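You operate a simulated robot arm through the tools that you are given. There is no shell and no other tool.

You are at the controls of a simulated robot arm. One attempt, no reset.

## Task
Label the tall bare can on the hand labeller.
Fine: red lever closed while the white handle goes across; then lever open and handle home; the can stays on the turntable; leave the low can and the other rolls alone.

Only the result counts: the job must be done as asked and must still hold three seconds after the hand-in. Knocking over, shifting, dropping, spilling or breaking anything else fails it.

## Robot
A 6-joint arm with a two-finger gripper, fixed in place. Base frame: the origin is on the floor under the middle of its stand, x ahead of it, y to its left, z up. Readings come in mm, rad, newtons and seconds.
It reaches about 1206 mm from its shoulder. Its first joint turns from -2.897 to 2.897 rad. Payload 2.45 kg.
The tool frame sits at the grasp point between the pads (the TCP): z along the fingers, y along the line on which they close. The tips reach 20 mm beyond it. The gripper opens to 140 mm; its body begins 168 mm behind the TCP.
Orientation is that of the tool frame in the base frame, as a unit quaternion [w, x, y, z]. With the fingers straight down and closing along the base's y, the tool's x points along the base's -x, its y along +y and its z along -z.

## Interface
- The arm moves only by the tool servo_tool. Its argument "deltas" is a list of rows, each a list of 3 entries, a list of its own where there are three numbers: the shift along the base's x, y, z in units of 200 mm (1.0 is 200 mm), then the turn, a rotation vector about the base's x, y, z in units of 180 degrees (1.0 is 180 degrees), then the finger opening in mm, from 0 to 140. In form: [[[dx, dy, dz], [ax, ay, az], claw], ...]. A call has 1 to 20 rows; each row is the pose to reach, as a shift and turn from the pose commanded when the call began. A call with a number of a shift or a turn outside -1 to 1 is refused whole. Rows are played at 5 a second. More than 50 mm and 0.15 rad between two rows, or a gripper value outside its range, and nothing of the call is played. A pose out of reach is approached as far as the arm can. The call stops where the force on the tool passes 70 N (or 10 N more than at its start, if that is more) or the arm is blocked; 0.2 s more then pass. Each finger travels about 45 mm/s and halts on what it meets, pressing with about 27 N; the grip force reading is that of the motor and also rises with nothing between the fingers. The clock runs only during rows and for 0.2 s after the last one: add rows that repeat a pose to give the fingers time. The reply holds the time, the measured pose of the TCP, the force on the tool along the base axes, the opening and the grip force, in the units named above and with some noise, with the torque about the TCP (base axes, N m) and any sound that the robot's microphone picked up.
- Cameras (640 x 400 px; columns grow to the right, rows downward): "scene" is fixed at [401.5, 500.9, 1461.5]; the picture's right is [-0.70, -0.72, 0.00], its down [-0.55, 0.53, -0.65] and it looks along [0.46, -0.45, -0.76] (base axes); focal length 322 px, centre (320, 200). "wrist" rides on the gripper at [78, 11, -209] in the tool frame; the picture's right is [-0.14, 0.99, 0.00], its down [-0.92, -0.13, -0.37] and it looks along [-0.36, -0.05, 0.93] (tool axes); focal length 280 px, centre (320, 200). There is no depth. A picture from a camera that has moved, and an enlarged one, comes with that camera's place and axes in the base frame and with its lens.
- get_image(camera): a new picture of that camera. It takes no simulated time.
- zoom(camera, box): a new picture of the part [left, top, right, bottom] of that camera's present view, enlarged. It takes no simulated time.
- sign_off(): hands the job in; it is judged then, once.

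Places have to be worked out from the pictures, the camera data and where the tool is seen. Open the gripper and draw the arm clear of the work before you hand the job in, unless the task says otherwise.

The tools are called as name(argument=value, ...) on one line, values as JSON. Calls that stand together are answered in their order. servo_tool: Moves the arm, as the interface text tells. Its arguments: {"type":"object","properties":{"deltas":{"type":"array"}},"required":["deltas"]} The other tools are called the same way: get_image (camera) takes a picture; zoom (camera, box) takes an enlarged picture of a part of a camera's view; sign_off () hands the job in.

At the start:

```text
clock: 0.0
tool_pos: [520.1, 116.2, 1138.6]
tcp_rot: [0.0, 0.0, 1.0, 0.0]
wrist_force: [0.0, -0.8, 0.0]
wrist_torque: [0.01, 0.0, -0.02]
grip_width: 139.9
gripper_force: 0.1
```

scene: 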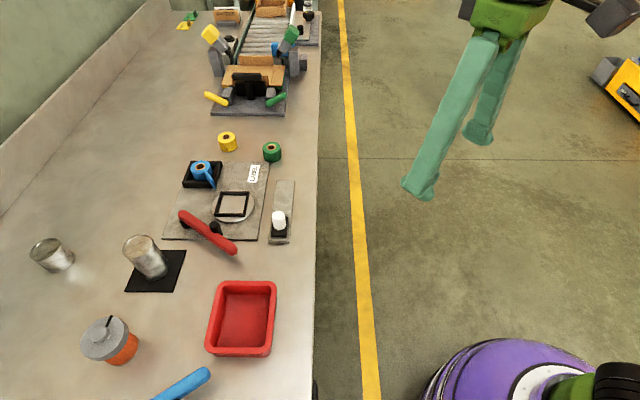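
wrist: 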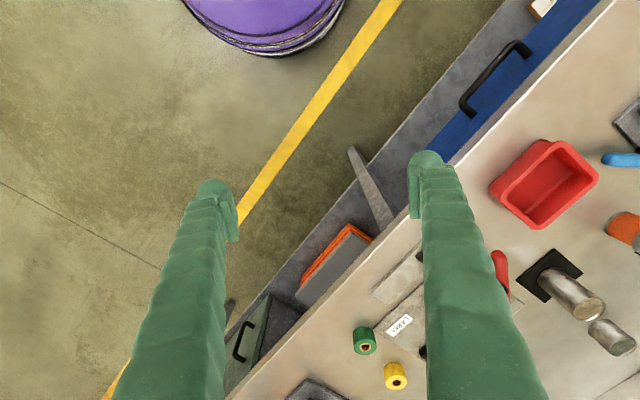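

I'll begin by looking closely at the labeller area and the cans in the scene camera before moving.

zoom(camera="scene", box=[150, 120, 310, 260])

zoom(camera="scene", box=[20, 200, 220, 325])

get_image(camera="scene")

```text
2.86 times, centred on (230, 190) of scene
camera zoom: at [401.5, 500.9, 1461.5], right [-0.7, -0.72, 0.0], down [-0.55, 0.53, -0.65], along [0.46, -0.45, -0.76], focal length 919 px, centre (577, 229)
```

zoom: 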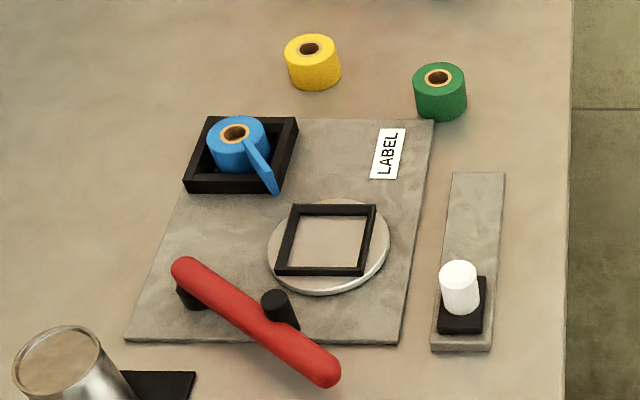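

```text
3.20 times, centred on (120, 262) of scene
camera zoom: at [401.5, 500.9, 1461.5], right [-0.7, -0.72, 0.0], down [-0.55, 0.53, -0.65], along [0.46, -0.45, -0.76], focal length 1029 px, centre (960, 0)
```

zoom: 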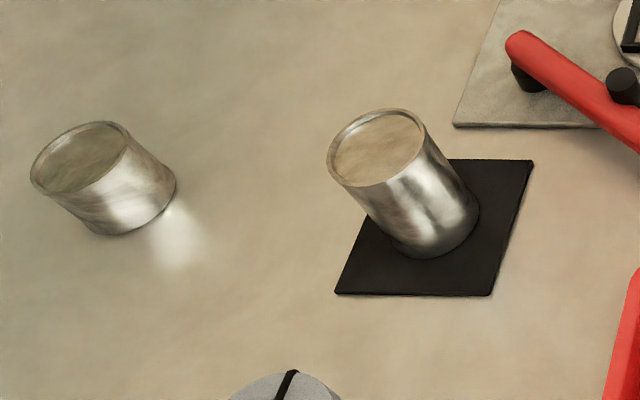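

```text
taken
```

scene: 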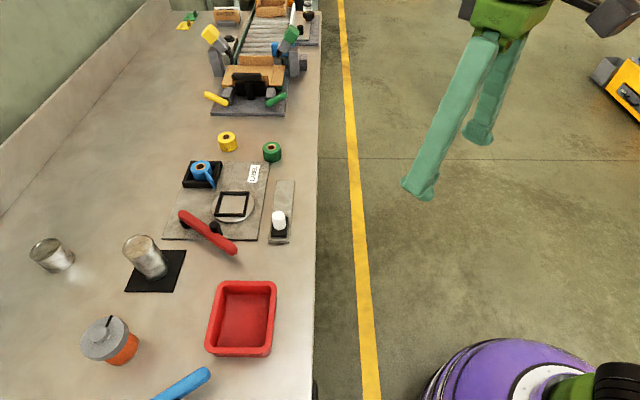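

The bench appears to be turned about 45° to the base, with its top near z≈900; the green roll triangulates to about (935,153,914). I'll move over the labeller with the gripper high to get closer wrist views.

servo_tool(deltas=[[[0.14, 0.13, 0.03], [0, 0, 0], 140], [[0.28, 0.26, 0.06], [0, 0, 0], 140], [[0.42, 0.39, 0.09], [0, 0, 0], 140], [[0.56, 0.52, 0.12], [0, 0, 0], 140], [[0.7, 0.65, 0.15], [0, 0, 0], 140], [[0.84, 0.78, 0.18], [0, 0, 0], 140], [[0.98, 0.91, 0.2], [0, 0, 0], 140], [[0.98, 0.91, 0.2], [0, 0, 0], 140]])

get_image(camera="wrist")

get_image(camera="scene")

```text
clock: 1.8
tool_pos: [713.7, 297.7, 1178.3]
tcp_rot: [0.0, 0.0, 1.0, 0.0]
wrist_force: [-0.3, -0.3, 0.3]
wrist_torque: [0.0, -0.03, -0.01]
grip_width: 140.0
gripper_force: 0.0
```

```text
taken
camera wrist: at [636.0, 309.1, 1387.0], right [0.14, 0.99, 0.0], down [0.92, -0.13, 0.37], along [0.37, -0.05, -0.93], focal length 280 px, centre (320, 200)
```

wrist: 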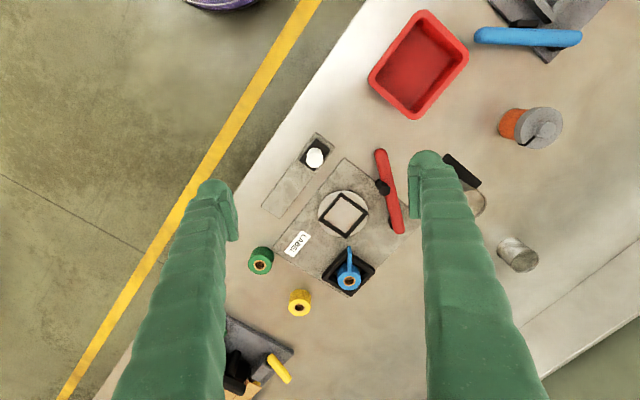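

```text
taken
```

scene: 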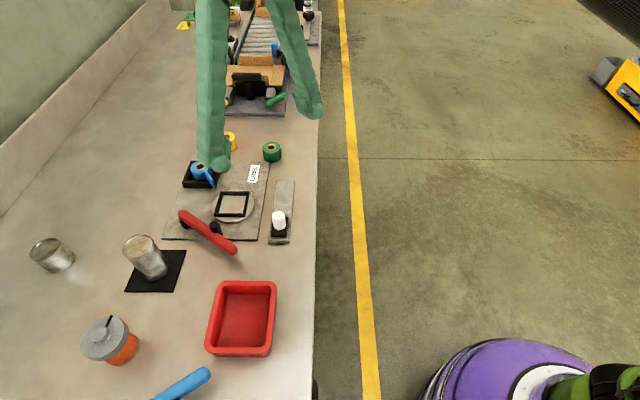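

zoom(camera="wrist", box=[250, 120, 430, 310])

zoom(camera="wrist", box=[410, 130, 570, 290])

```text
2.11 times, centred on (340, 215) of wrist
camera zoom: at [636.0, 309.1, 1387.0], right [0.14, 0.99, 0.0], down [0.92, -0.13, 0.37], along [0.37, -0.05, -0.93], focal length 590 px, centre (278, 168)
```

zoom: 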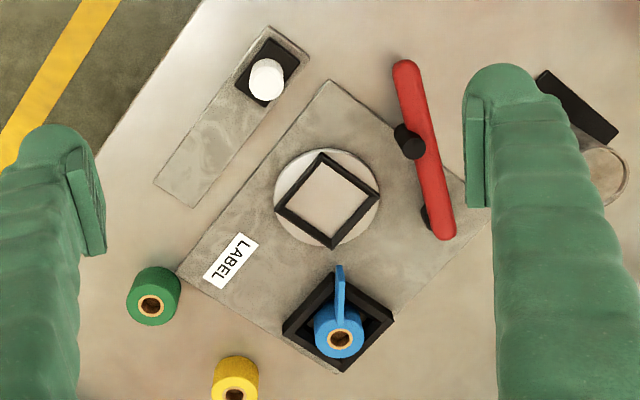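

```text
2.50 times, centred on (490, 210) of wrist
camera zoom: at [636.0, 309.1, 1387.0], right [0.14, 0.99, 0.0], down [0.92, -0.13, 0.37], along [0.37, -0.05, -0.93], focal length 701 px, centre (-105, 175)
```

zoom: 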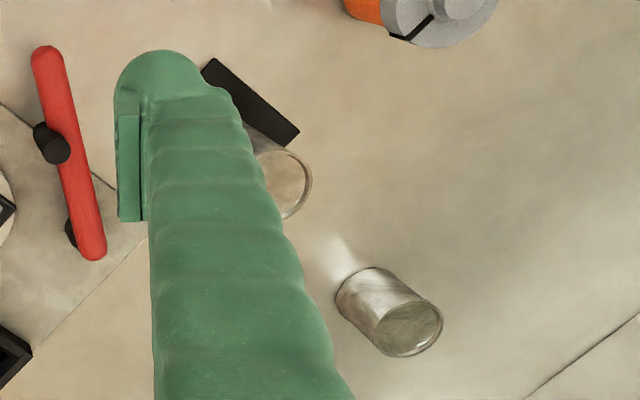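

The red lever seems to pivot on a black post at its far end, with a black roller beside it on the turntable side, and the white handle sits on a slide parallel to the bench edge. I'll turn the tool 45° to align with the bench and come a bit lower for an accurate view.

servo_tool(deltas=[[[0.07, 0.005, -0.055], [0, 0, 0.042], 140], [[0.14, 0.01, -0.11], [0, 0, 0.084], 140], [[0.21, 0.015, -0.17], [0, 0, 0.126], 140], [[0.28, 0.02, -0.22], [0, 0, 0.168], 140], [[0.35, 0.025, -0.28], [0, 0, 0.21], 140], [[0.425, 0.03, -0.34], [0, 0, 0.25], 140], [[0.425, 0.03, -0.34], [0, 0, 0.25], 140]])

get_image(camera="wrist")

get_image(camera="scene")

```text
clock: 3.4
tool_pos: [800.1, 305.0, 1110.7]
tcp_rot: [0.0, -0.384, 0.923, 0.0]
wrist_force: [-0.3, 0.0, 0.7]
wrist_torque: [0.02, 0.03, 0.0]
grip_width: 140.1
gripper_force: 0.1
```

```text
taken
camera wrist: at [737.2, 256.8, 1318.8], right [-0.6, 0.8, 0.0], down [0.74, 0.56, 0.37], along [0.29, 0.22, -0.93], focal length 280 px, centre (320, 200)
```

wrist: 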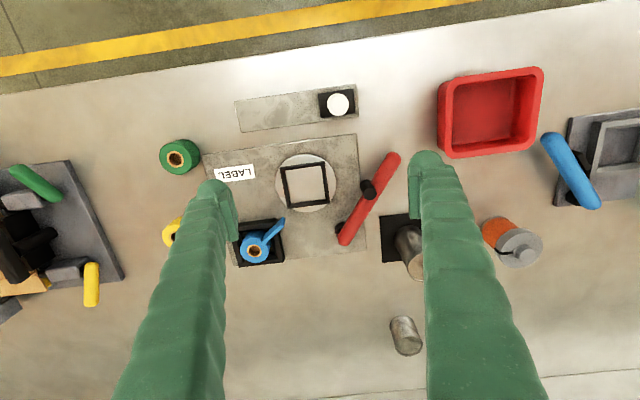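

```text
taken
```

scene: 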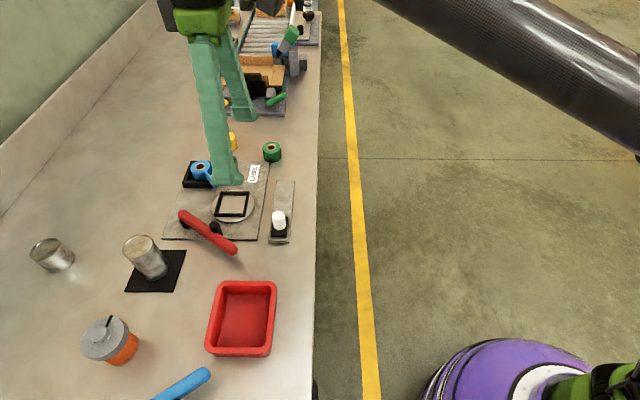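

zoom(camera="wrist", box=[220, 70, 420, 270])

zoom(camera="wrist", box=[310, 130, 470, 370])

zoom(camera="scene", box=[160, 180, 260, 270])

zoom(camera="scene", box=[250, 170, 310, 250])

zoom(camera="scene", box=[100, 220, 200, 300])

```text
2.00 times, centred on (320, 170) of wrist
camera zoom: at [737.2, 256.8, 1318.8], right [-0.6, 0.8, 0.0], down [0.74, 0.56, 0.37], along [0.29, 0.22, -0.93], focal length 561 px, centre (320, 260)
```

zoom: 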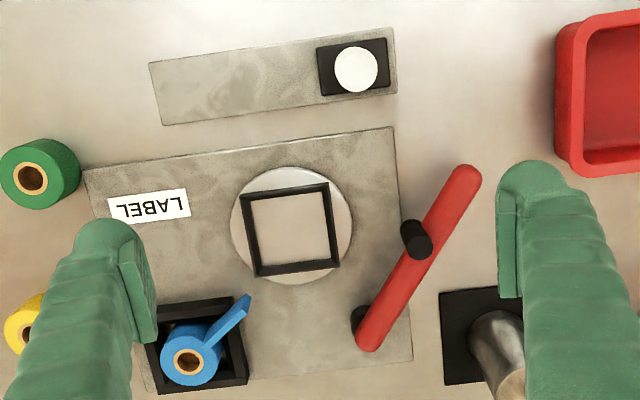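

```text
1.67 times, centred on (390, 250) of wrist
camera zoom: at [737.2, 256.8, 1318.8], right [-0.6, 0.8, 0.0], down [0.74, 0.56, 0.37], along [0.29, 0.22, -0.93], focal length 467 px, centre (203, 117)
```

zoom: 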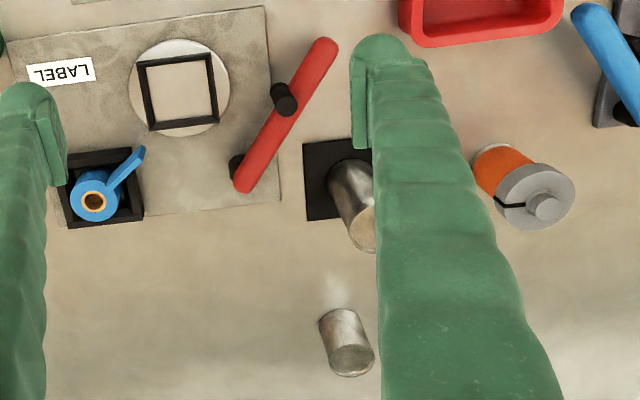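

```text
4.44 times, centred on (210, 225) of scene
camera zoom: at [401.5, 500.9, 1461.5], right [-0.7, -0.72, 0.0], down [-0.55, 0.53, -0.65], along [0.46, -0.45, -0.76], focal length 1429 px, centre (809, 89)
```

zoom: 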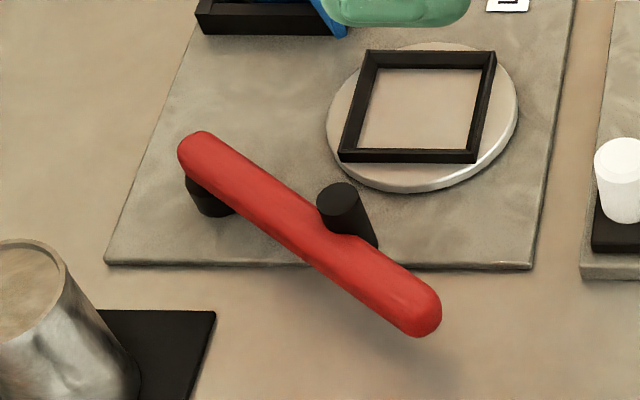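

```text
5.00 times, centred on (280, 210) of scene
camera zoom: at [401.5, 500.9, 1461.5], right [-0.7, -0.72, 0.0], down [-0.55, 0.53, -0.65], along [0.46, -0.45, -0.76], focal length 1608 px, centre (520, 150)
```

zoom: 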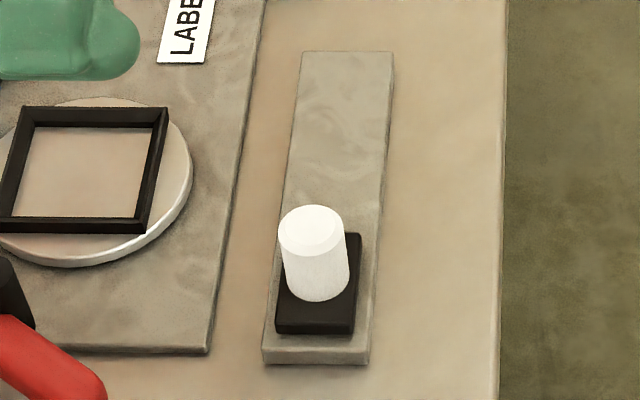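

```text
5.00 times, centred on (150, 260) of scene
camera zoom: at [401.5, 500.9, 1461.5], right [-0.7, -0.72, 0.0], down [-0.55, 0.53, -0.65], along [0.46, -0.45, -0.76], focal length 1608 px, centre (1170, -100)
```

zoom: 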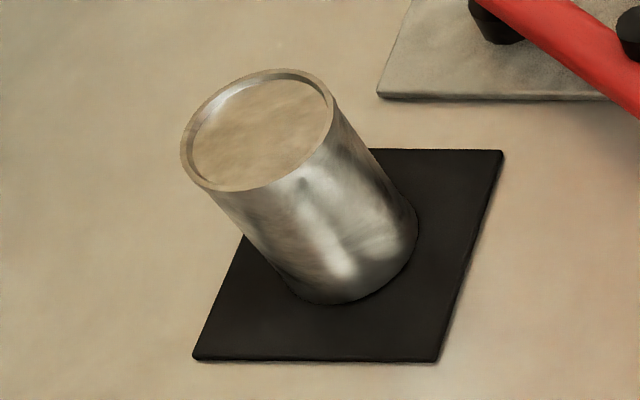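

Rough estimates: turntable frame centre ≈ (860,322,911), lever free end ≈ (750,398), handle ≈ (745,286), tall can ≈ (833,525). I'll now move toward the tall can at a safe height to measure it from a second angle.

servo_tool(deltas=[[[-0.01, 0.18, 0.05], [0, 0, 0], 140], [[-0.02, 0.36, 0.1], [0, 0, 0], 140], [[-0.03, 0.54, 0.15], [0, 0, 0], 140], [[-0.04, 0.72, 0.18], [0, 0, 0], 140], [[-0.05, 0.89, 0.2], [0, 0, 0], 140], [[-0.05, 0.89, 0.2], [0, 0, 0], 140]])

get_image(camera="wrist")

get_image(camera="scene")

```text
clock: 4.8
tool_pos: [792.0, 483.5, 1150.4]
tcp_rot: [0.0, -0.382, 0.924, 0.0]
wrist_force: [-0.4, 0.9, 0.3]
wrist_torque: [0.01, -0.03, -0.02]
grip_width: 139.7
gripper_force: 0.0
```

```text
taken
camera wrist: at [728.2, 435.7, 1359.4], right [-0.6, 0.8, 0.0], down [0.74, 0.56, 0.37], along [0.29, 0.22, -0.93], focal length 280 px, centre (320, 200)
```

wrist: 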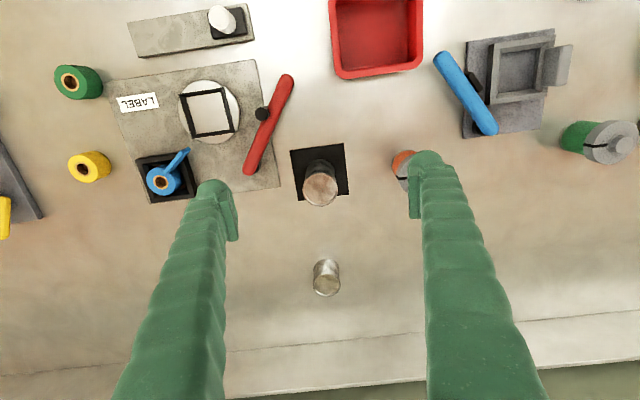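

```text
taken
```

scene: 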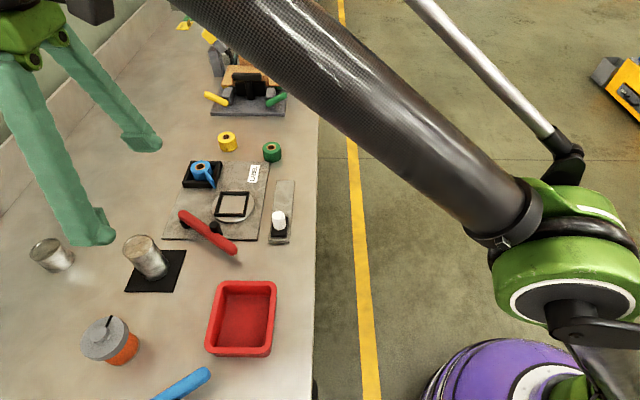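

zoom(camera="wrist", box=[260, 130, 400, 310])

zoom(camera="wrist", box=[110, 0, 310, 210])

```text
2.22 times, centred on (330, 220) of wrist
camera zoom: at [728.2, 435.7, 1359.4], right [-0.6, 0.8, 0.0], down [0.74, 0.56, 0.37], along [0.29, 0.22, -0.93], focal length 623 px, centre (298, 156)
```

zoom: 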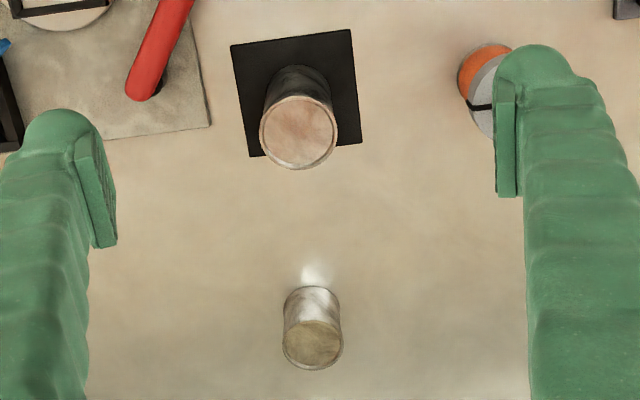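

```text
1.90 times, centred on (210, 105) of wrist
camera zoom: at [728.2, 435.7, 1359.4], right [-0.6, 0.8, 0.0], down [0.74, 0.56, 0.37], along [0.29, 0.22, -0.93], focal length 534 px, centre (530, 381)
```

zoom: 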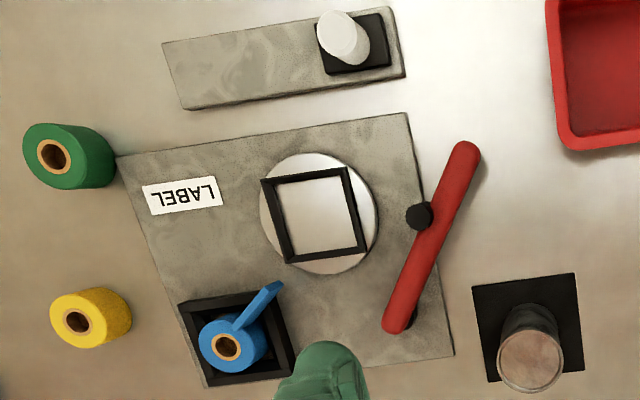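

zoom(camera="scene", box=[0, 20, 180, 280])

zoom(camera="wrist", box=[380, 130, 480, 230])

```text
1.54 times, centred on (90, 150) of scene
camera zoom: at [401.5, 500.9, 1461.5], right [-0.7, -0.72, 0.0], down [-0.55, 0.53, -0.65], along [0.46, -0.45, -0.76], focal length 495 px, centre (674, 277)
```

zoom: 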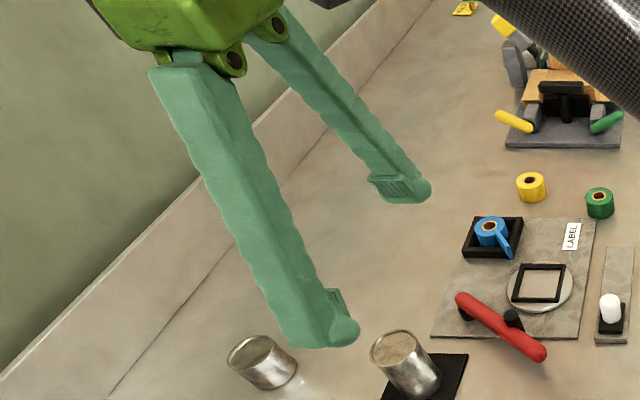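

```text
4.00 times, centred on (430, 180) of wrist
camera zoom: at [728.2, 435.7, 1359.4], right [-0.6, 0.8, 0.0], down [0.74, 0.56, 0.37], along [0.29, 0.22, -0.93], focal length 1122 px, centre (-120, 280)
```

zoom: 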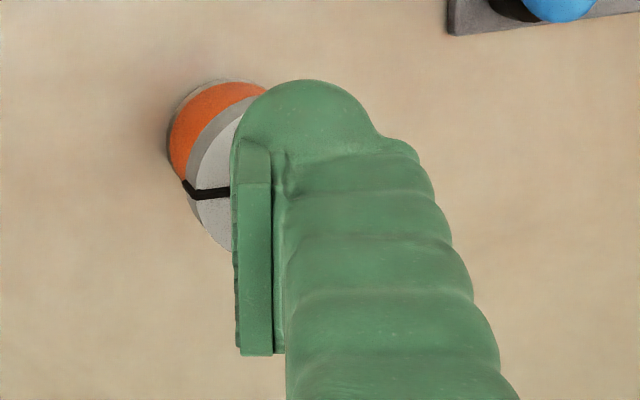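

Can top is ~52–54 mm wide near (836,517), top z≈975–985; lever pivot ≈ (889,417), free end ≈ (752,393); handle ≈ (738,286). I'll turn the tool to yaw −45° so the fingers close across the bench (keeps the scene camera's view of the can clear) and centre above the can at a safe height.

servo_tool(deltas=[[[0.02, 0.016, 0], [0, 0, -0.0455], 140], [[0.04, 0.032, 0], [0, 0, -0.091], 140], [[0.06, 0.048, 0], [0, 0, -0.1365], 130], [[0.08, 0.064, 0], [0, 0, -0.182], 125], [[0.1, 0.08, 0], [0, 0, -0.2275], 120], [[0.12, 0.096, -0.04], [0, 0, -0.273], 115], [[0.14, 0.112, -0.08], [0, 0, -0.3185], 110], [[0.16, 0.128, -0.14], [0, 0, -0.364], 105], [[0.18, 0.144, -0.2], [0, 0, -0.4095], 100], [[0.2, 0.16, -0.26], [0, 0, -0.455], 100], [[0.21, 0.1725, -0.32], [0, 0, -0.5], 100], [[0.21, 0.1725, -0.32], [0, 0, -0.5], 100]])

get_image(camera="wrist")

get_image(camera="scene")

```text
clock: 7.4
tool_pos: [833.3, 516.0, 1086.2]
tcp_rot: [0.001, 0.383, 0.924, 0.0]
wrist_force: [-0.2, -0.1, -0.2]
wrist_torque: [-0.01, -0.01, 0.02]
grip_width: 99.8
gripper_force: 0.1
out of reach, approached as far as the arm can: row 3, 4, 5, 6, 7
```

```text
taken
camera wrist: at [784.7, 580.1, 1295.3], right [0.8, 0.6, 0.0], down [0.56, -0.74, 0.37], along [0.22, -0.29, -0.93], focal length 280 px, centre (320, 200)
```

wrist: 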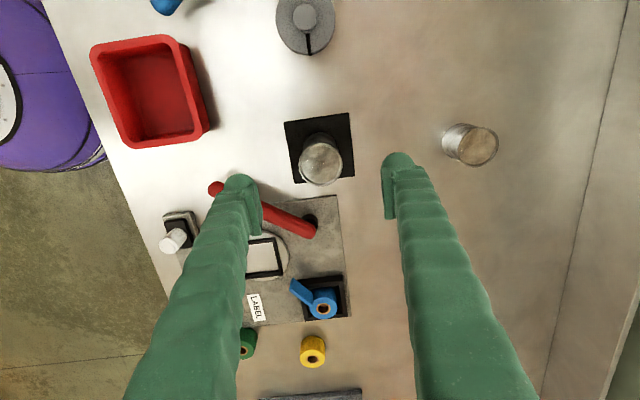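

```text
taken
```

scene: 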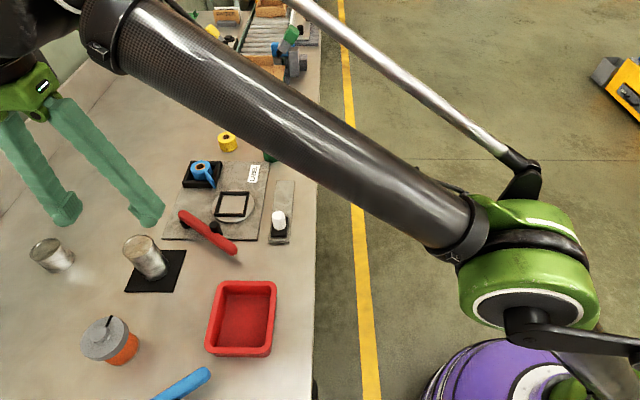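

zoom(camera="wrist", box=[270, 100, 370, 200])

zoom(camera="wrist", box=[190, 170, 400, 330])

```text
4.00 times, centred on (320, 150) of wrist
camera zoom: at [784.7, 580.1, 1295.3], right [0.8, 0.6, 0.0], down [0.56, -0.74, 0.37], along [0.22, -0.29, -0.93], focal length 1122 px, centre (320, 400)
```

zoom: 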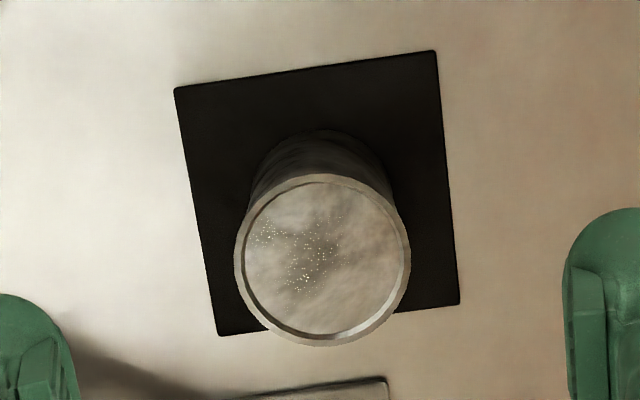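

```text
2.50 times, centred on (295, 250) of wrist
camera zoom: at [784.7, 580.1, 1295.3], right [0.8, 0.6, 0.0], down [0.56, -0.74, 0.37], along [0.22, -0.29, -0.93], focal length 701 px, centre (382, 75)
```

zoom: 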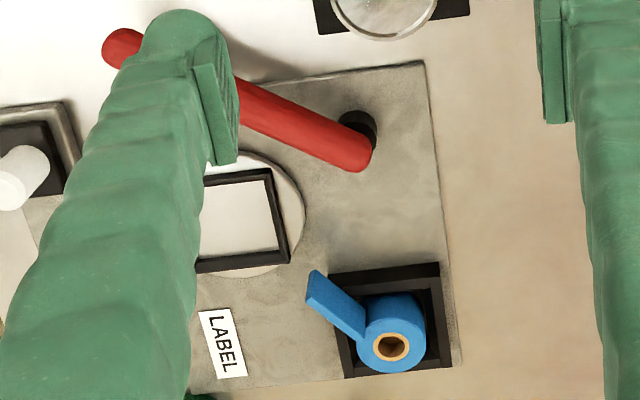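

Triangulating the two wrist views puts the can's top at (834.0, 515.7, 983) and the mat at z≈894, so the can is ~50 mm wide and ~89 mm tall. The tool is right over it; I'll lower to z≈957 with 100 mm opening.

servo_tool(deltas=[[[0.001, 0, -0.16], [0, 0, 0], 100], [[0.002, -0.001, -0.32], [0, 0, 0], 100], [[0.003, -0.001, -0.48], [0, 0, 0], 100], [[0.003, -0.002, -0.6], [0, 0, 0], 100], [[0.003, -0.002, -0.645], [0, 0, 0], 100], [[0.003, -0.002, -0.645], [0, 0, 0], 100]])

get_image(camera="wrist")

get_image(camera="scene")

```text
clock: 8.8
tool_pos: [833.2, 516.2, 957.2]
tcp_rot: [0.001, 0.383, 0.924, 0.0]
wrist_force: [0.3, 0.8, 0.2]
wrist_torque: [0.01, -0.01, 0.02]
grip_width: 100.2
gripper_force: 0.0
```

```text
taken
camera wrist: at [784.7, 579.7, 1164.7], right [0.8, 0.6, 0.0], down [0.56, -0.74, 0.37], along [0.22, -0.29, -0.93], focal length 280 px, centre (320, 200)
```

wrist: 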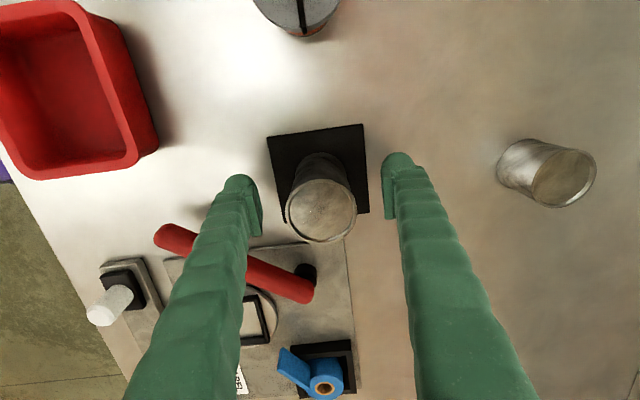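

```text
taken
```

scene: 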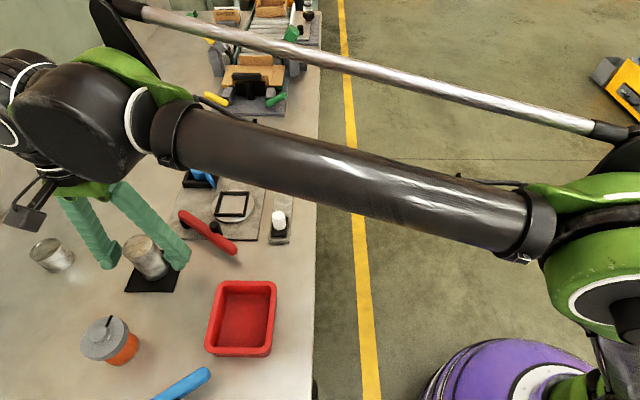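

zoom(camera="wrist", box=[260, 140, 380, 260])

zoom(camera="scene", box=[50, 180, 210, 310])

```text
3.33 times, centred on (320, 200) of wrist
camera zoom: at [784.7, 579.7, 1164.7], right [0.8, 0.6, 0.0], down [0.56, -0.74, 0.37], along [0.22, -0.29, -0.93], focal length 935 px, centre (320, 200)
```

zoom: 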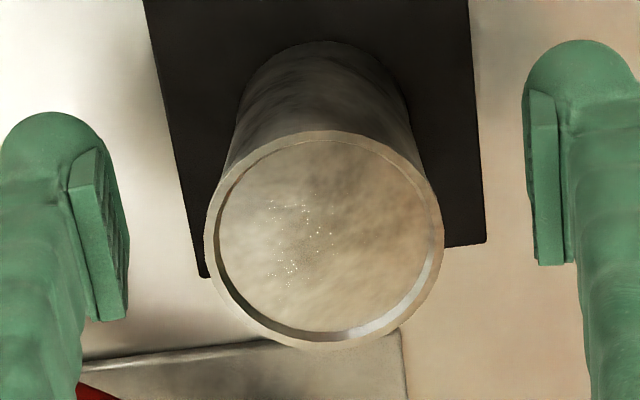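

```text
3.08 times, centred on (130, 245) of scene
camera zoom: at [401.5, 500.9, 1461.5], right [-0.7, -0.72, 0.0], down [-0.55, 0.53, -0.65], along [0.46, -0.45, -0.76], focal length 989 px, centre (905, 62)
```

zoom: 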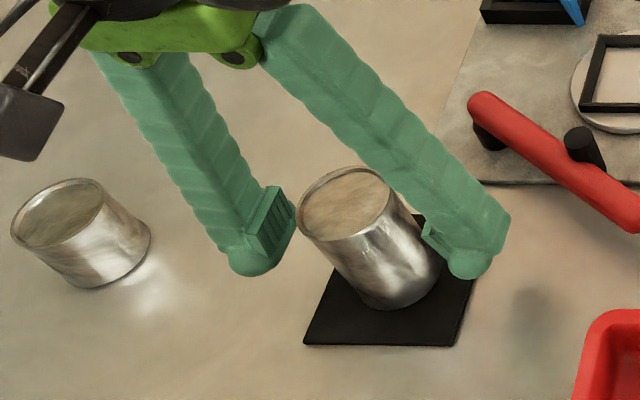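

The can sits squarely between the pads (about 1 mm ahead along the bench direction). I'll trim that and close the fingers on it.

servo_tool(deltas=[[[0.004, -0.004, 0], [0, 0, 0], 90], [[0.004, -0.004, 0], [0, 0, 0], 70], [[0.004, -0.004, 0], [0, 0, 0], 55], [[0.004, -0.004, 0], [0, 0, 0], 44], [[0.004, -0.004, 0], [0, 0, 0], 44], [[0.004, -0.004, 0], [0, 0, 0], 44], [[0.004, -0.004, 0], [0, 0, 0], 44]])

zoom(camera="wrist", box=[240, 120, 400, 280])

```text
clock: 10.4
tool_pos: [834.1, 517.1, 956.8]
tcp_rot: [0.001, 0.383, 0.924, 0.0]
wrist_force: [1.8, 1.9, 3.6]
wrist_torque: [0.0, -0.1, 0.0]
grip_width: 47.9
gripper_force: 26.8
```

```text
2.50 times, centred on (320, 200) of wrist
camera zoom: at [785.7, 578.7, 1164.8], right [0.8, 0.6, 0.0], down [0.56, -0.74, 0.37], along [0.22, -0.29, -0.93], focal length 701 px, centre (320, 200)
```

zoom: 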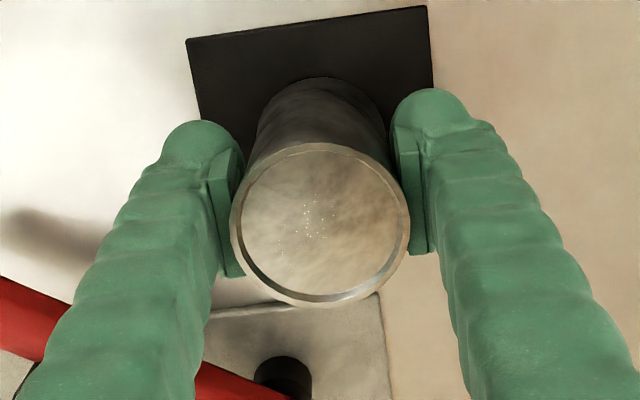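

Grip holds at 47.9 mm with ~27 N. I'll lift straight up by about 85 mm and verify the can comes along.

servo_tool(deltas=[[[0, 0, 0.05], [0, 0, 0], 44], [[0, 0, 0.15], [0, 0, 0], 44], [[0, 0, 0.27], [0, 0, 0], 44], [[0, 0, 0.38], [0, 0, 0], 44], [[0, 0, 0.43], [0, 0, 0], 44], [[0, 0, 0.43], [0, 0, 0], 44]])

get_image(camera="wrist")

get_image(camera="scene")

```text
clock: 11.8
tool_pos: [835.2, 516.0, 1042.5]
tcp_rot: [0.001, 0.382, 0.924, 0.0]
wrist_force: [-0.3, 0.0, -1.6]
wrist_torque: [0.02, -0.01, -0.01]
grip_width: 48.0
gripper_force: 27.6
```

```text
taken
camera wrist: at [786.4, 579.2, 1251.4], right [0.8, 0.6, 0.0], down [0.56, -0.74, 0.37], along [0.22, -0.29, -0.93], focal length 280 px, centre (320, 200)
```

wrist: 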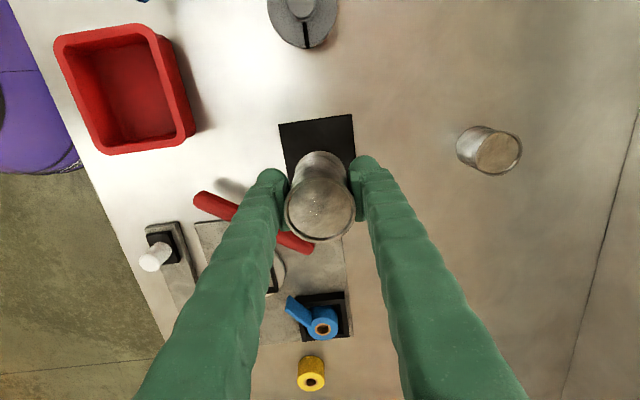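

```text
taken
```

scene: 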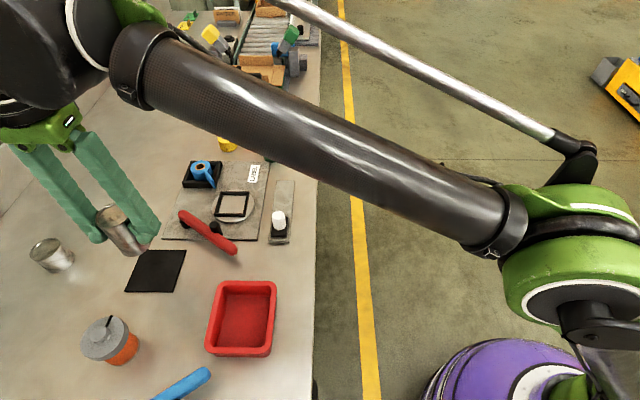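

The can is held and clear of the mat. I'll carry it at this height to a point just short of the turntable so the wrist camera, looking ahead, can see the frame between the fingers.

servo_tool(deltas=[[[-0.03, -0.1, 0], [0, 0, 0], 44], [[-0.07, -0.25, 0], [0, 0, 0], 44], [[-0.12, -0.42, 0], [0, 0, 0], 44], [[-0.165, -0.56, 0], [0, 0, 0], 44], [[-0.195, -0.65, 0], [0, 0, 0], 44], [[-0.195, -0.65, 0], [0, 0, 0], 44]])

get_image(camera="wrist")

get_image(camera="scene")

```text
clock: 13.2
tool_pos: [795.9, 386.9, 1042.4]
tcp_rot: [0.0, 0.383, 0.924, 0.0]
wrist_force: [-0.2, -0.2, -2.5]
wrist_torque: [0.0, -0.03, -0.02]
grip_width: 47.8
gripper_force: 26.9
```

```text
taken
camera wrist: at [747.2, 449.2, 1250.3], right [0.8, 0.6, 0.0], down [0.56, -0.74, 0.37], along [0.22, -0.29, -0.93], focal length 280 px, centre (320, 200)
```

wrist: 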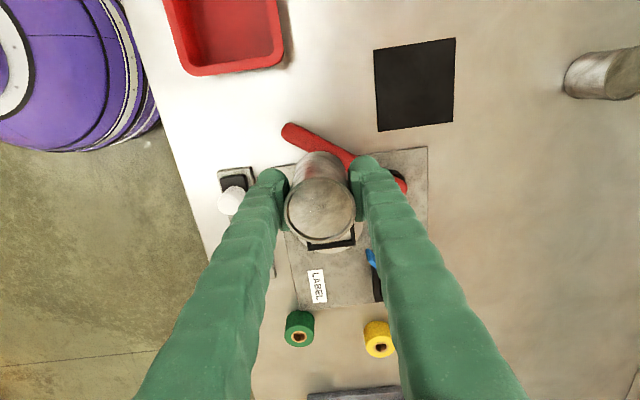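

```text
taken
```

scene: 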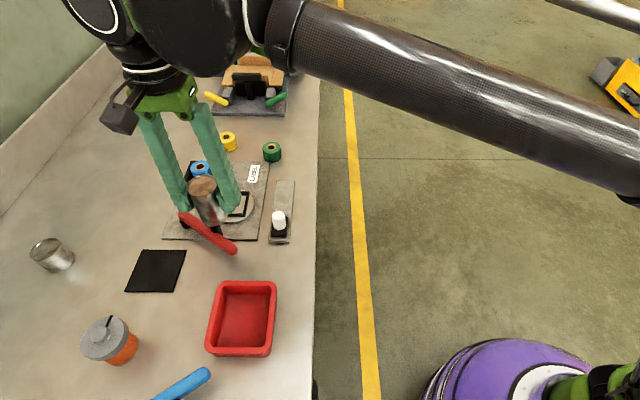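

zoom(camera="wrist", box=[270, 160, 390, 320])

zoom(camera="scene", box=[150, 150, 270, 260])

```text
2.50 times, centred on (330, 240) of wrist
camera zoom: at [747.2, 449.2, 1250.3], right [0.8, 0.6, 0.0], down [0.56, -0.74, 0.37], along [0.22, -0.29, -0.93], focal length 701 px, centre (295, 100)
```

zoom: 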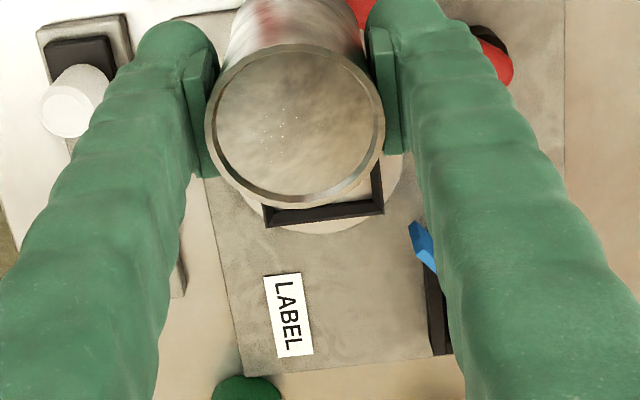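

```text
3.64 times, centred on (210, 205) of scene
camera zoom: at [401.5, 500.9, 1461.5], right [-0.7, -0.72, 0.0], down [-0.55, 0.53, -0.65], along [0.46, -0.45, -0.76], focal length 1169 px, centre (720, 182)
```

zoom: 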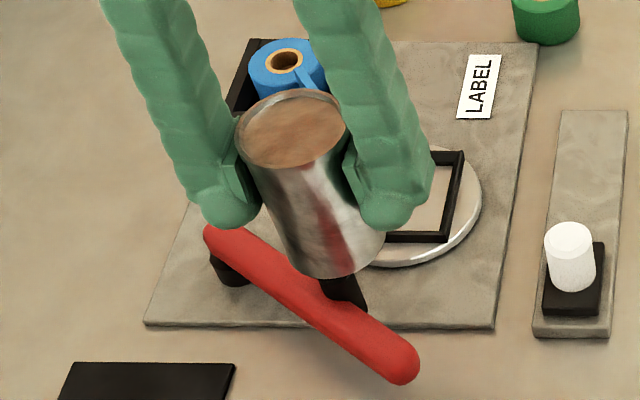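

In this view the frame's far edge gives a frame centre about 91 mm further along the bench direction and ~1 mm toward the front from the can's axis. I'll move the can over the frame at the same height and check with the scene camera.

servo_tool(deltas=[[[0.06, -0.06, 0], [0, 0, 0], 44], [[0.15, -0.155, 0], [0, 0, 0], 44], [[0.24, -0.25, 0], [0, 0, 0], 44], [[0.3, -0.31, 0], [0, 0, 0], 44], [[0.318, -0.327, 0], [0, 0, 0], 44], [[0.318, -0.327, 0], [0, 0, 0], 44]])

zoom(camera="scene", box=[180, 130, 280, 240])

get_image(camera="wrist")

```text
clock: 14.6
tool_pos: [858.7, 320.0, 1043.1]
tcp_rot: [0.0, 0.383, 0.924, 0.0]
wrist_force: [-0.1, 0.2, -2.3]
wrist_torque: [0.0, 0.01, 0.01]
grip_width: 47.9
gripper_force: 27.1
```

```text
3.64 times, centred on (230, 185) of scene
camera zoom: at [401.5, 500.9, 1461.5], right [-0.7, -0.72, 0.0], down [-0.55, 0.53, -0.65], along [0.46, -0.45, -0.76], focal length 1169 px, centre (647, 254)
```

zoom: 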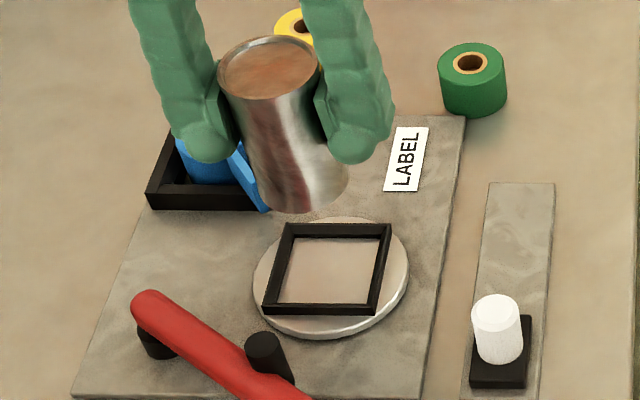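

```text
taken
camera wrist: at [810.5, 383.1, 1251.2], right [0.8, 0.6, 0.0], down [0.56, -0.74, 0.37], along [0.22, -0.29, -0.93], focal length 280 px, centre (320, 200)
```

wrist: 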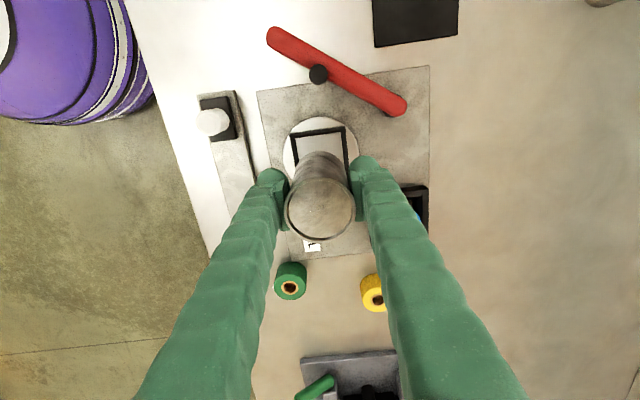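

zoom(camera="wrist", box=[260, 100, 380, 260])

zoom(camera="scene", box=[200, 170, 260, 220])

```text
2.50 times, centred on (320, 180) of wrist
camera zoom: at [810.5, 383.1, 1251.2], right [0.8, 0.6, 0.0], down [0.56, -0.74, 0.37], along [0.22, -0.29, -0.93], focal length 701 px, centre (320, 250)
```

zoom: 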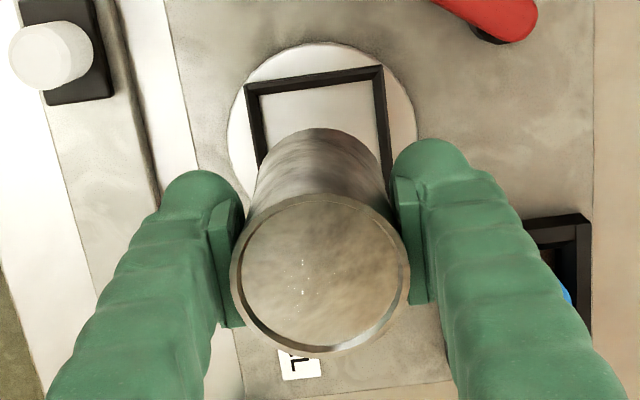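

```text
8.00 times, centred on (230, 195) of scene
camera zoom: at [401.5, 500.9, 1461.5], right [-0.7, -0.72, 0.0], down [-0.55, 0.53, -0.65], along [0.46, -0.45, -0.76], focal length 2572 px, centre (1040, 240)
```

zoom: 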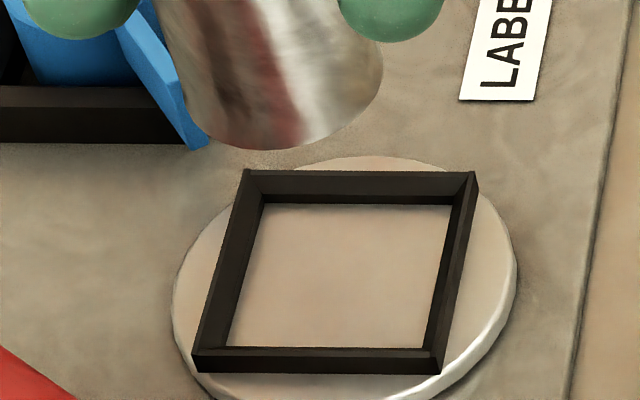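

Both edges of the frame give a centre near (e1≈380, e2≈834), i.e. ≈ (858.5, 321); the can's axis is within ~1–2 mm of it. I'll lower 50 mm, so the can's base hangs just above the frame, and compare in the scene view.

servo_tool(deltas=[[[0.002, 0.002, -0.08], [0, 0, 0], 44], [[0.003, 0.003, -0.16], [0, 0, 0], 44], [[0.003, 0.003, -0.22], [0, 0, 0], 44], [[0.003, 0.003, -0.25], [0, 0, 0], 44], [[0.003, 0.003, -0.25], [0, 0, 0], 44]])

zoom(camera="scene", box=[190, 160, 270, 230])

zoom(camera="wrist", box=[250, 90, 390, 270])

```text
clock: 15.8
tool_pos: [859.9, 320.8, 991.5]
tcp_rot: [0.0, 0.383, 0.924, 0.001]
wrist_force: [0.4, 0.9, -2.6]
wrist_torque: [0.03, 0.03, 0.02]
grip_width: 47.9
gripper_force: 27.0
```

```text
5.71 times, centred on (230, 195) of scene
camera zoom: at [401.5, 500.9, 1461.5], right [-0.7, -0.72, 0.0], down [-0.55, 0.53, -0.65], along [0.46, -0.45, -0.76], focal length 1838 px, centre (834, 229)
```

zoom: 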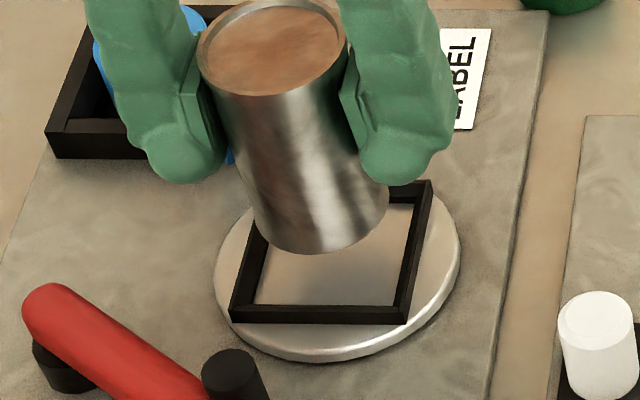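

```text
2.22 times, centred on (320, 180) of wrist
camera zoom: at [811.6, 383.3, 1201.4], right [0.8, 0.6, 0.0], down [0.56, -0.74, 0.37], along [0.22, -0.29, -0.93], focal length 623 px, centre (320, 244)
```

zoom: 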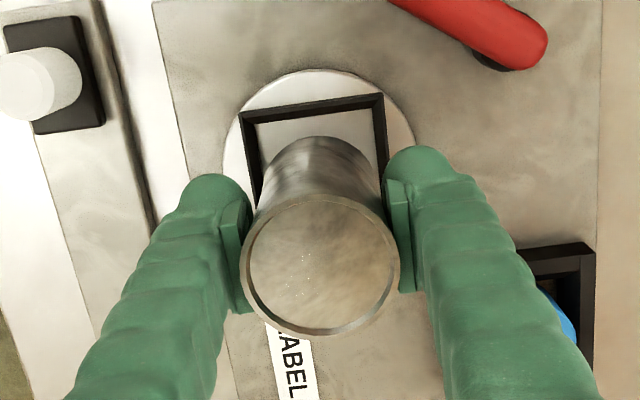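

zoom(camera="scene", box=[205, 155, 265, 220])

zoom(camera="wrist", box=[270, 110, 370, 190])

```text
6.15 times, centred on (235, 188) of scene
camera zoom: at [401.5, 500.9, 1461.5], right [-0.7, -0.72, 0.0], down [-0.55, 0.53, -0.65], along [0.46, -0.45, -0.76], focal length 1979 px, centre (843, 277)
```

zoom: 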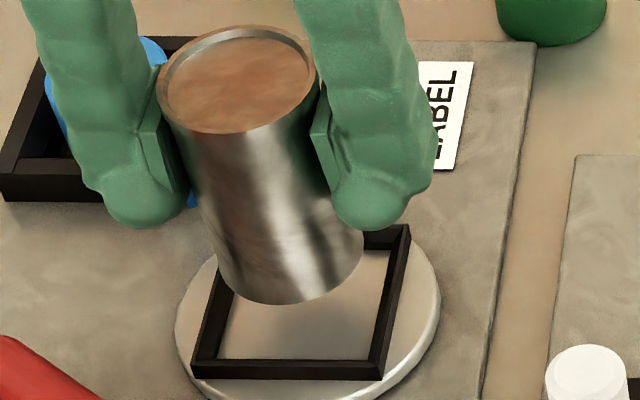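

```text
5.00 times, centred on (320, 150) of wrist
camera zoom: at [811.6, 383.3, 1201.4], right [0.8, 0.6, 0.0], down [0.56, -0.74, 0.37], along [0.22, -0.29, -0.93], focal length 1402 px, centre (320, 450)
```

zoom: 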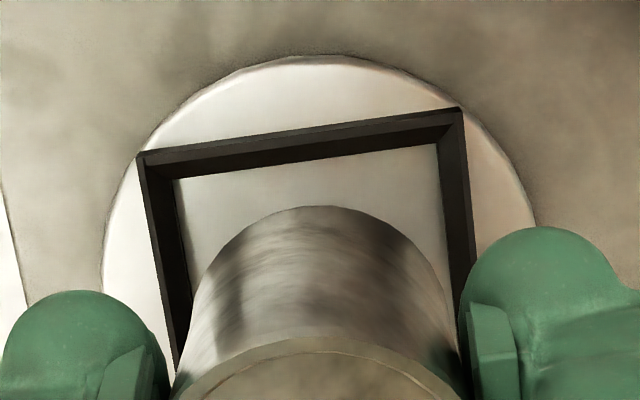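

zoom(camera="scene", box=[212, 185, 252, 215])

zoom(camera="scene", box=[200, 150, 250, 185])

```text
13.33 times, centred on (232, 200) of scene
camera zoom: at [401.5, 500.9, 1461.5], right [-0.7, -0.72, 0.0], down [-0.55, 0.53, -0.65], along [0.46, -0.45, -0.76], focal length 4287 px, centre (1493, 200)
```

zoom: 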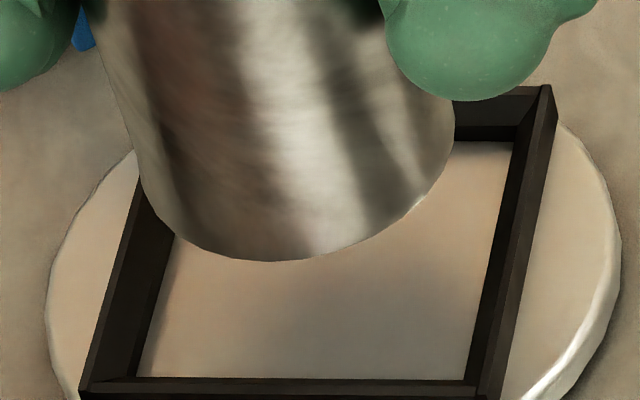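

```text
11.43 times, centred on (225, 168) of scene
camera zoom: at [401.5, 500.9, 1461.5], right [-0.7, -0.72, 0.0], down [-0.55, 0.53, -0.65], along [0.46, -0.45, -0.76], focal length 3675 px, centre (1406, 571)
```

zoom: 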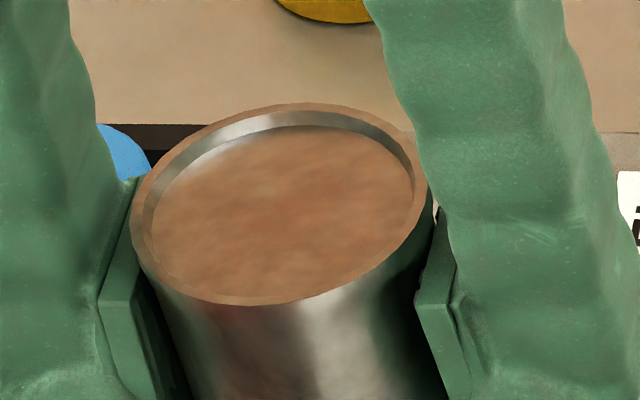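

The can base still hangs roughly 12–18 mm over the frame and looks perhaps 1–3 mm too far along +e1/+e2. I'll lower another 8 mm to cut the parallax and re-check.

servo_tool(deltas=[[[0, 0, -0.02], [0, 0, 0], 44], [[0, 0, -0.04], [0, 0, 0], 44], [[0, 0, -0.04], [0, 0, 0], 44]])

zoom(camera="scene", box=[207, 178, 263, 218])

zoom(camera="wrist", box=[270, 110, 370, 190])

```text
clock: 16.6
tool_pos: [859.5, 320.5, 985.3]
tcp_rot: [0.0, 0.383, 0.924, 0.0]
wrist_force: [0.4, 0.4, -3.3]
wrist_torque: [-0.01, 0.0, -0.01]
grip_width: 47.9
gripper_force: 27.0
```

```text
10.00 times, centred on (235, 198) of scene
camera zoom: at [401.5, 500.9, 1461.5], right [-0.7, -0.72, 0.0], down [-0.55, 0.53, -0.65], along [0.46, -0.45, -0.76], focal length 3216 px, centre (1170, 220)
```

zoom: 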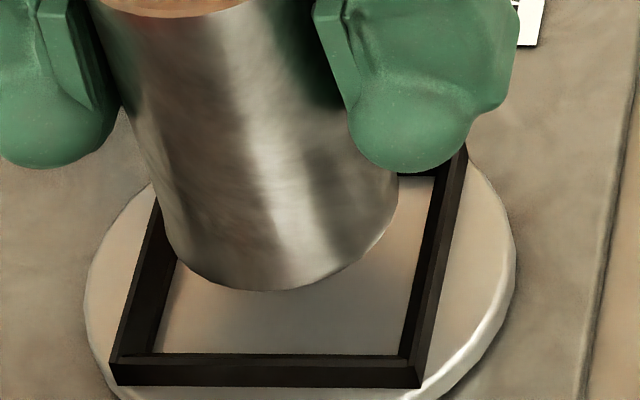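

```text
5.00 times, centred on (320, 150) of wrist
camera zoom: at [811.2, 383.3, 1193.5], right [0.8, 0.6, 0.0], down [0.56, -0.74, 0.37], along [0.22, -0.29, -0.93], focal length 1402 px, centre (320, 450)
```

zoom: 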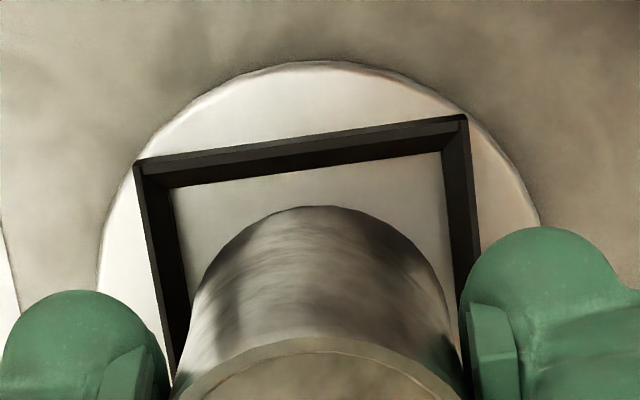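

The wrist and scene views now agree that the base is about 17 mm above the frame's rim and well centred along e1. I'll lower another 10 mm and check again.

servo_tool(deltas=[[[0, 0, -0.025], [0, 0, 0], 44], [[0, 0, -0.05], [0, 0, 0], 44], [[0, 0, -0.05], [0, 0, 0], 44]])

zoom(camera="scene", box=[207, 178, 263, 218])

zoom(camera="wrist", box=[270, 110, 370, 190])

```text
clock: 17.4
tool_pos: [858.6, 320.9, 975.4]
tcp_rot: [0.0, 0.382, 0.924, 0.0]
wrist_force: [0.5, 0.4, -1.4]
wrist_torque: [0.0, 0.01, 0.03]
grip_width: 47.9
gripper_force: 27.2
```

```text
10.00 times, centred on (235, 198) of scene
camera zoom: at [401.5, 500.9, 1461.5], right [-0.7, -0.72, 0.0], down [-0.55, 0.53, -0.65], along [0.46, -0.45, -0.76], focal length 3216 px, centre (1170, 220)
```

zoom: 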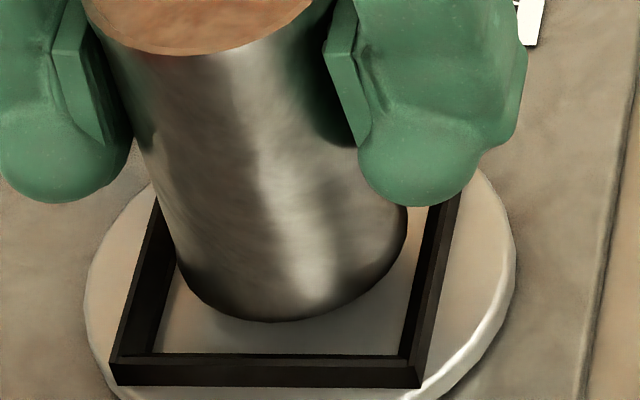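

```text
5.00 times, centred on (320, 150) of wrist
camera zoom: at [811.1, 383.4, 1183.0], right [0.8, 0.6, 0.0], down [0.56, -0.74, 0.37], along [0.22, -0.29, -0.93], focal length 1402 px, centre (320, 450)
```

zoom: 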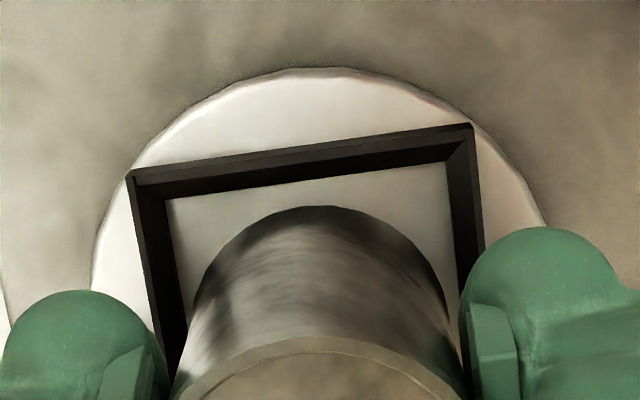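

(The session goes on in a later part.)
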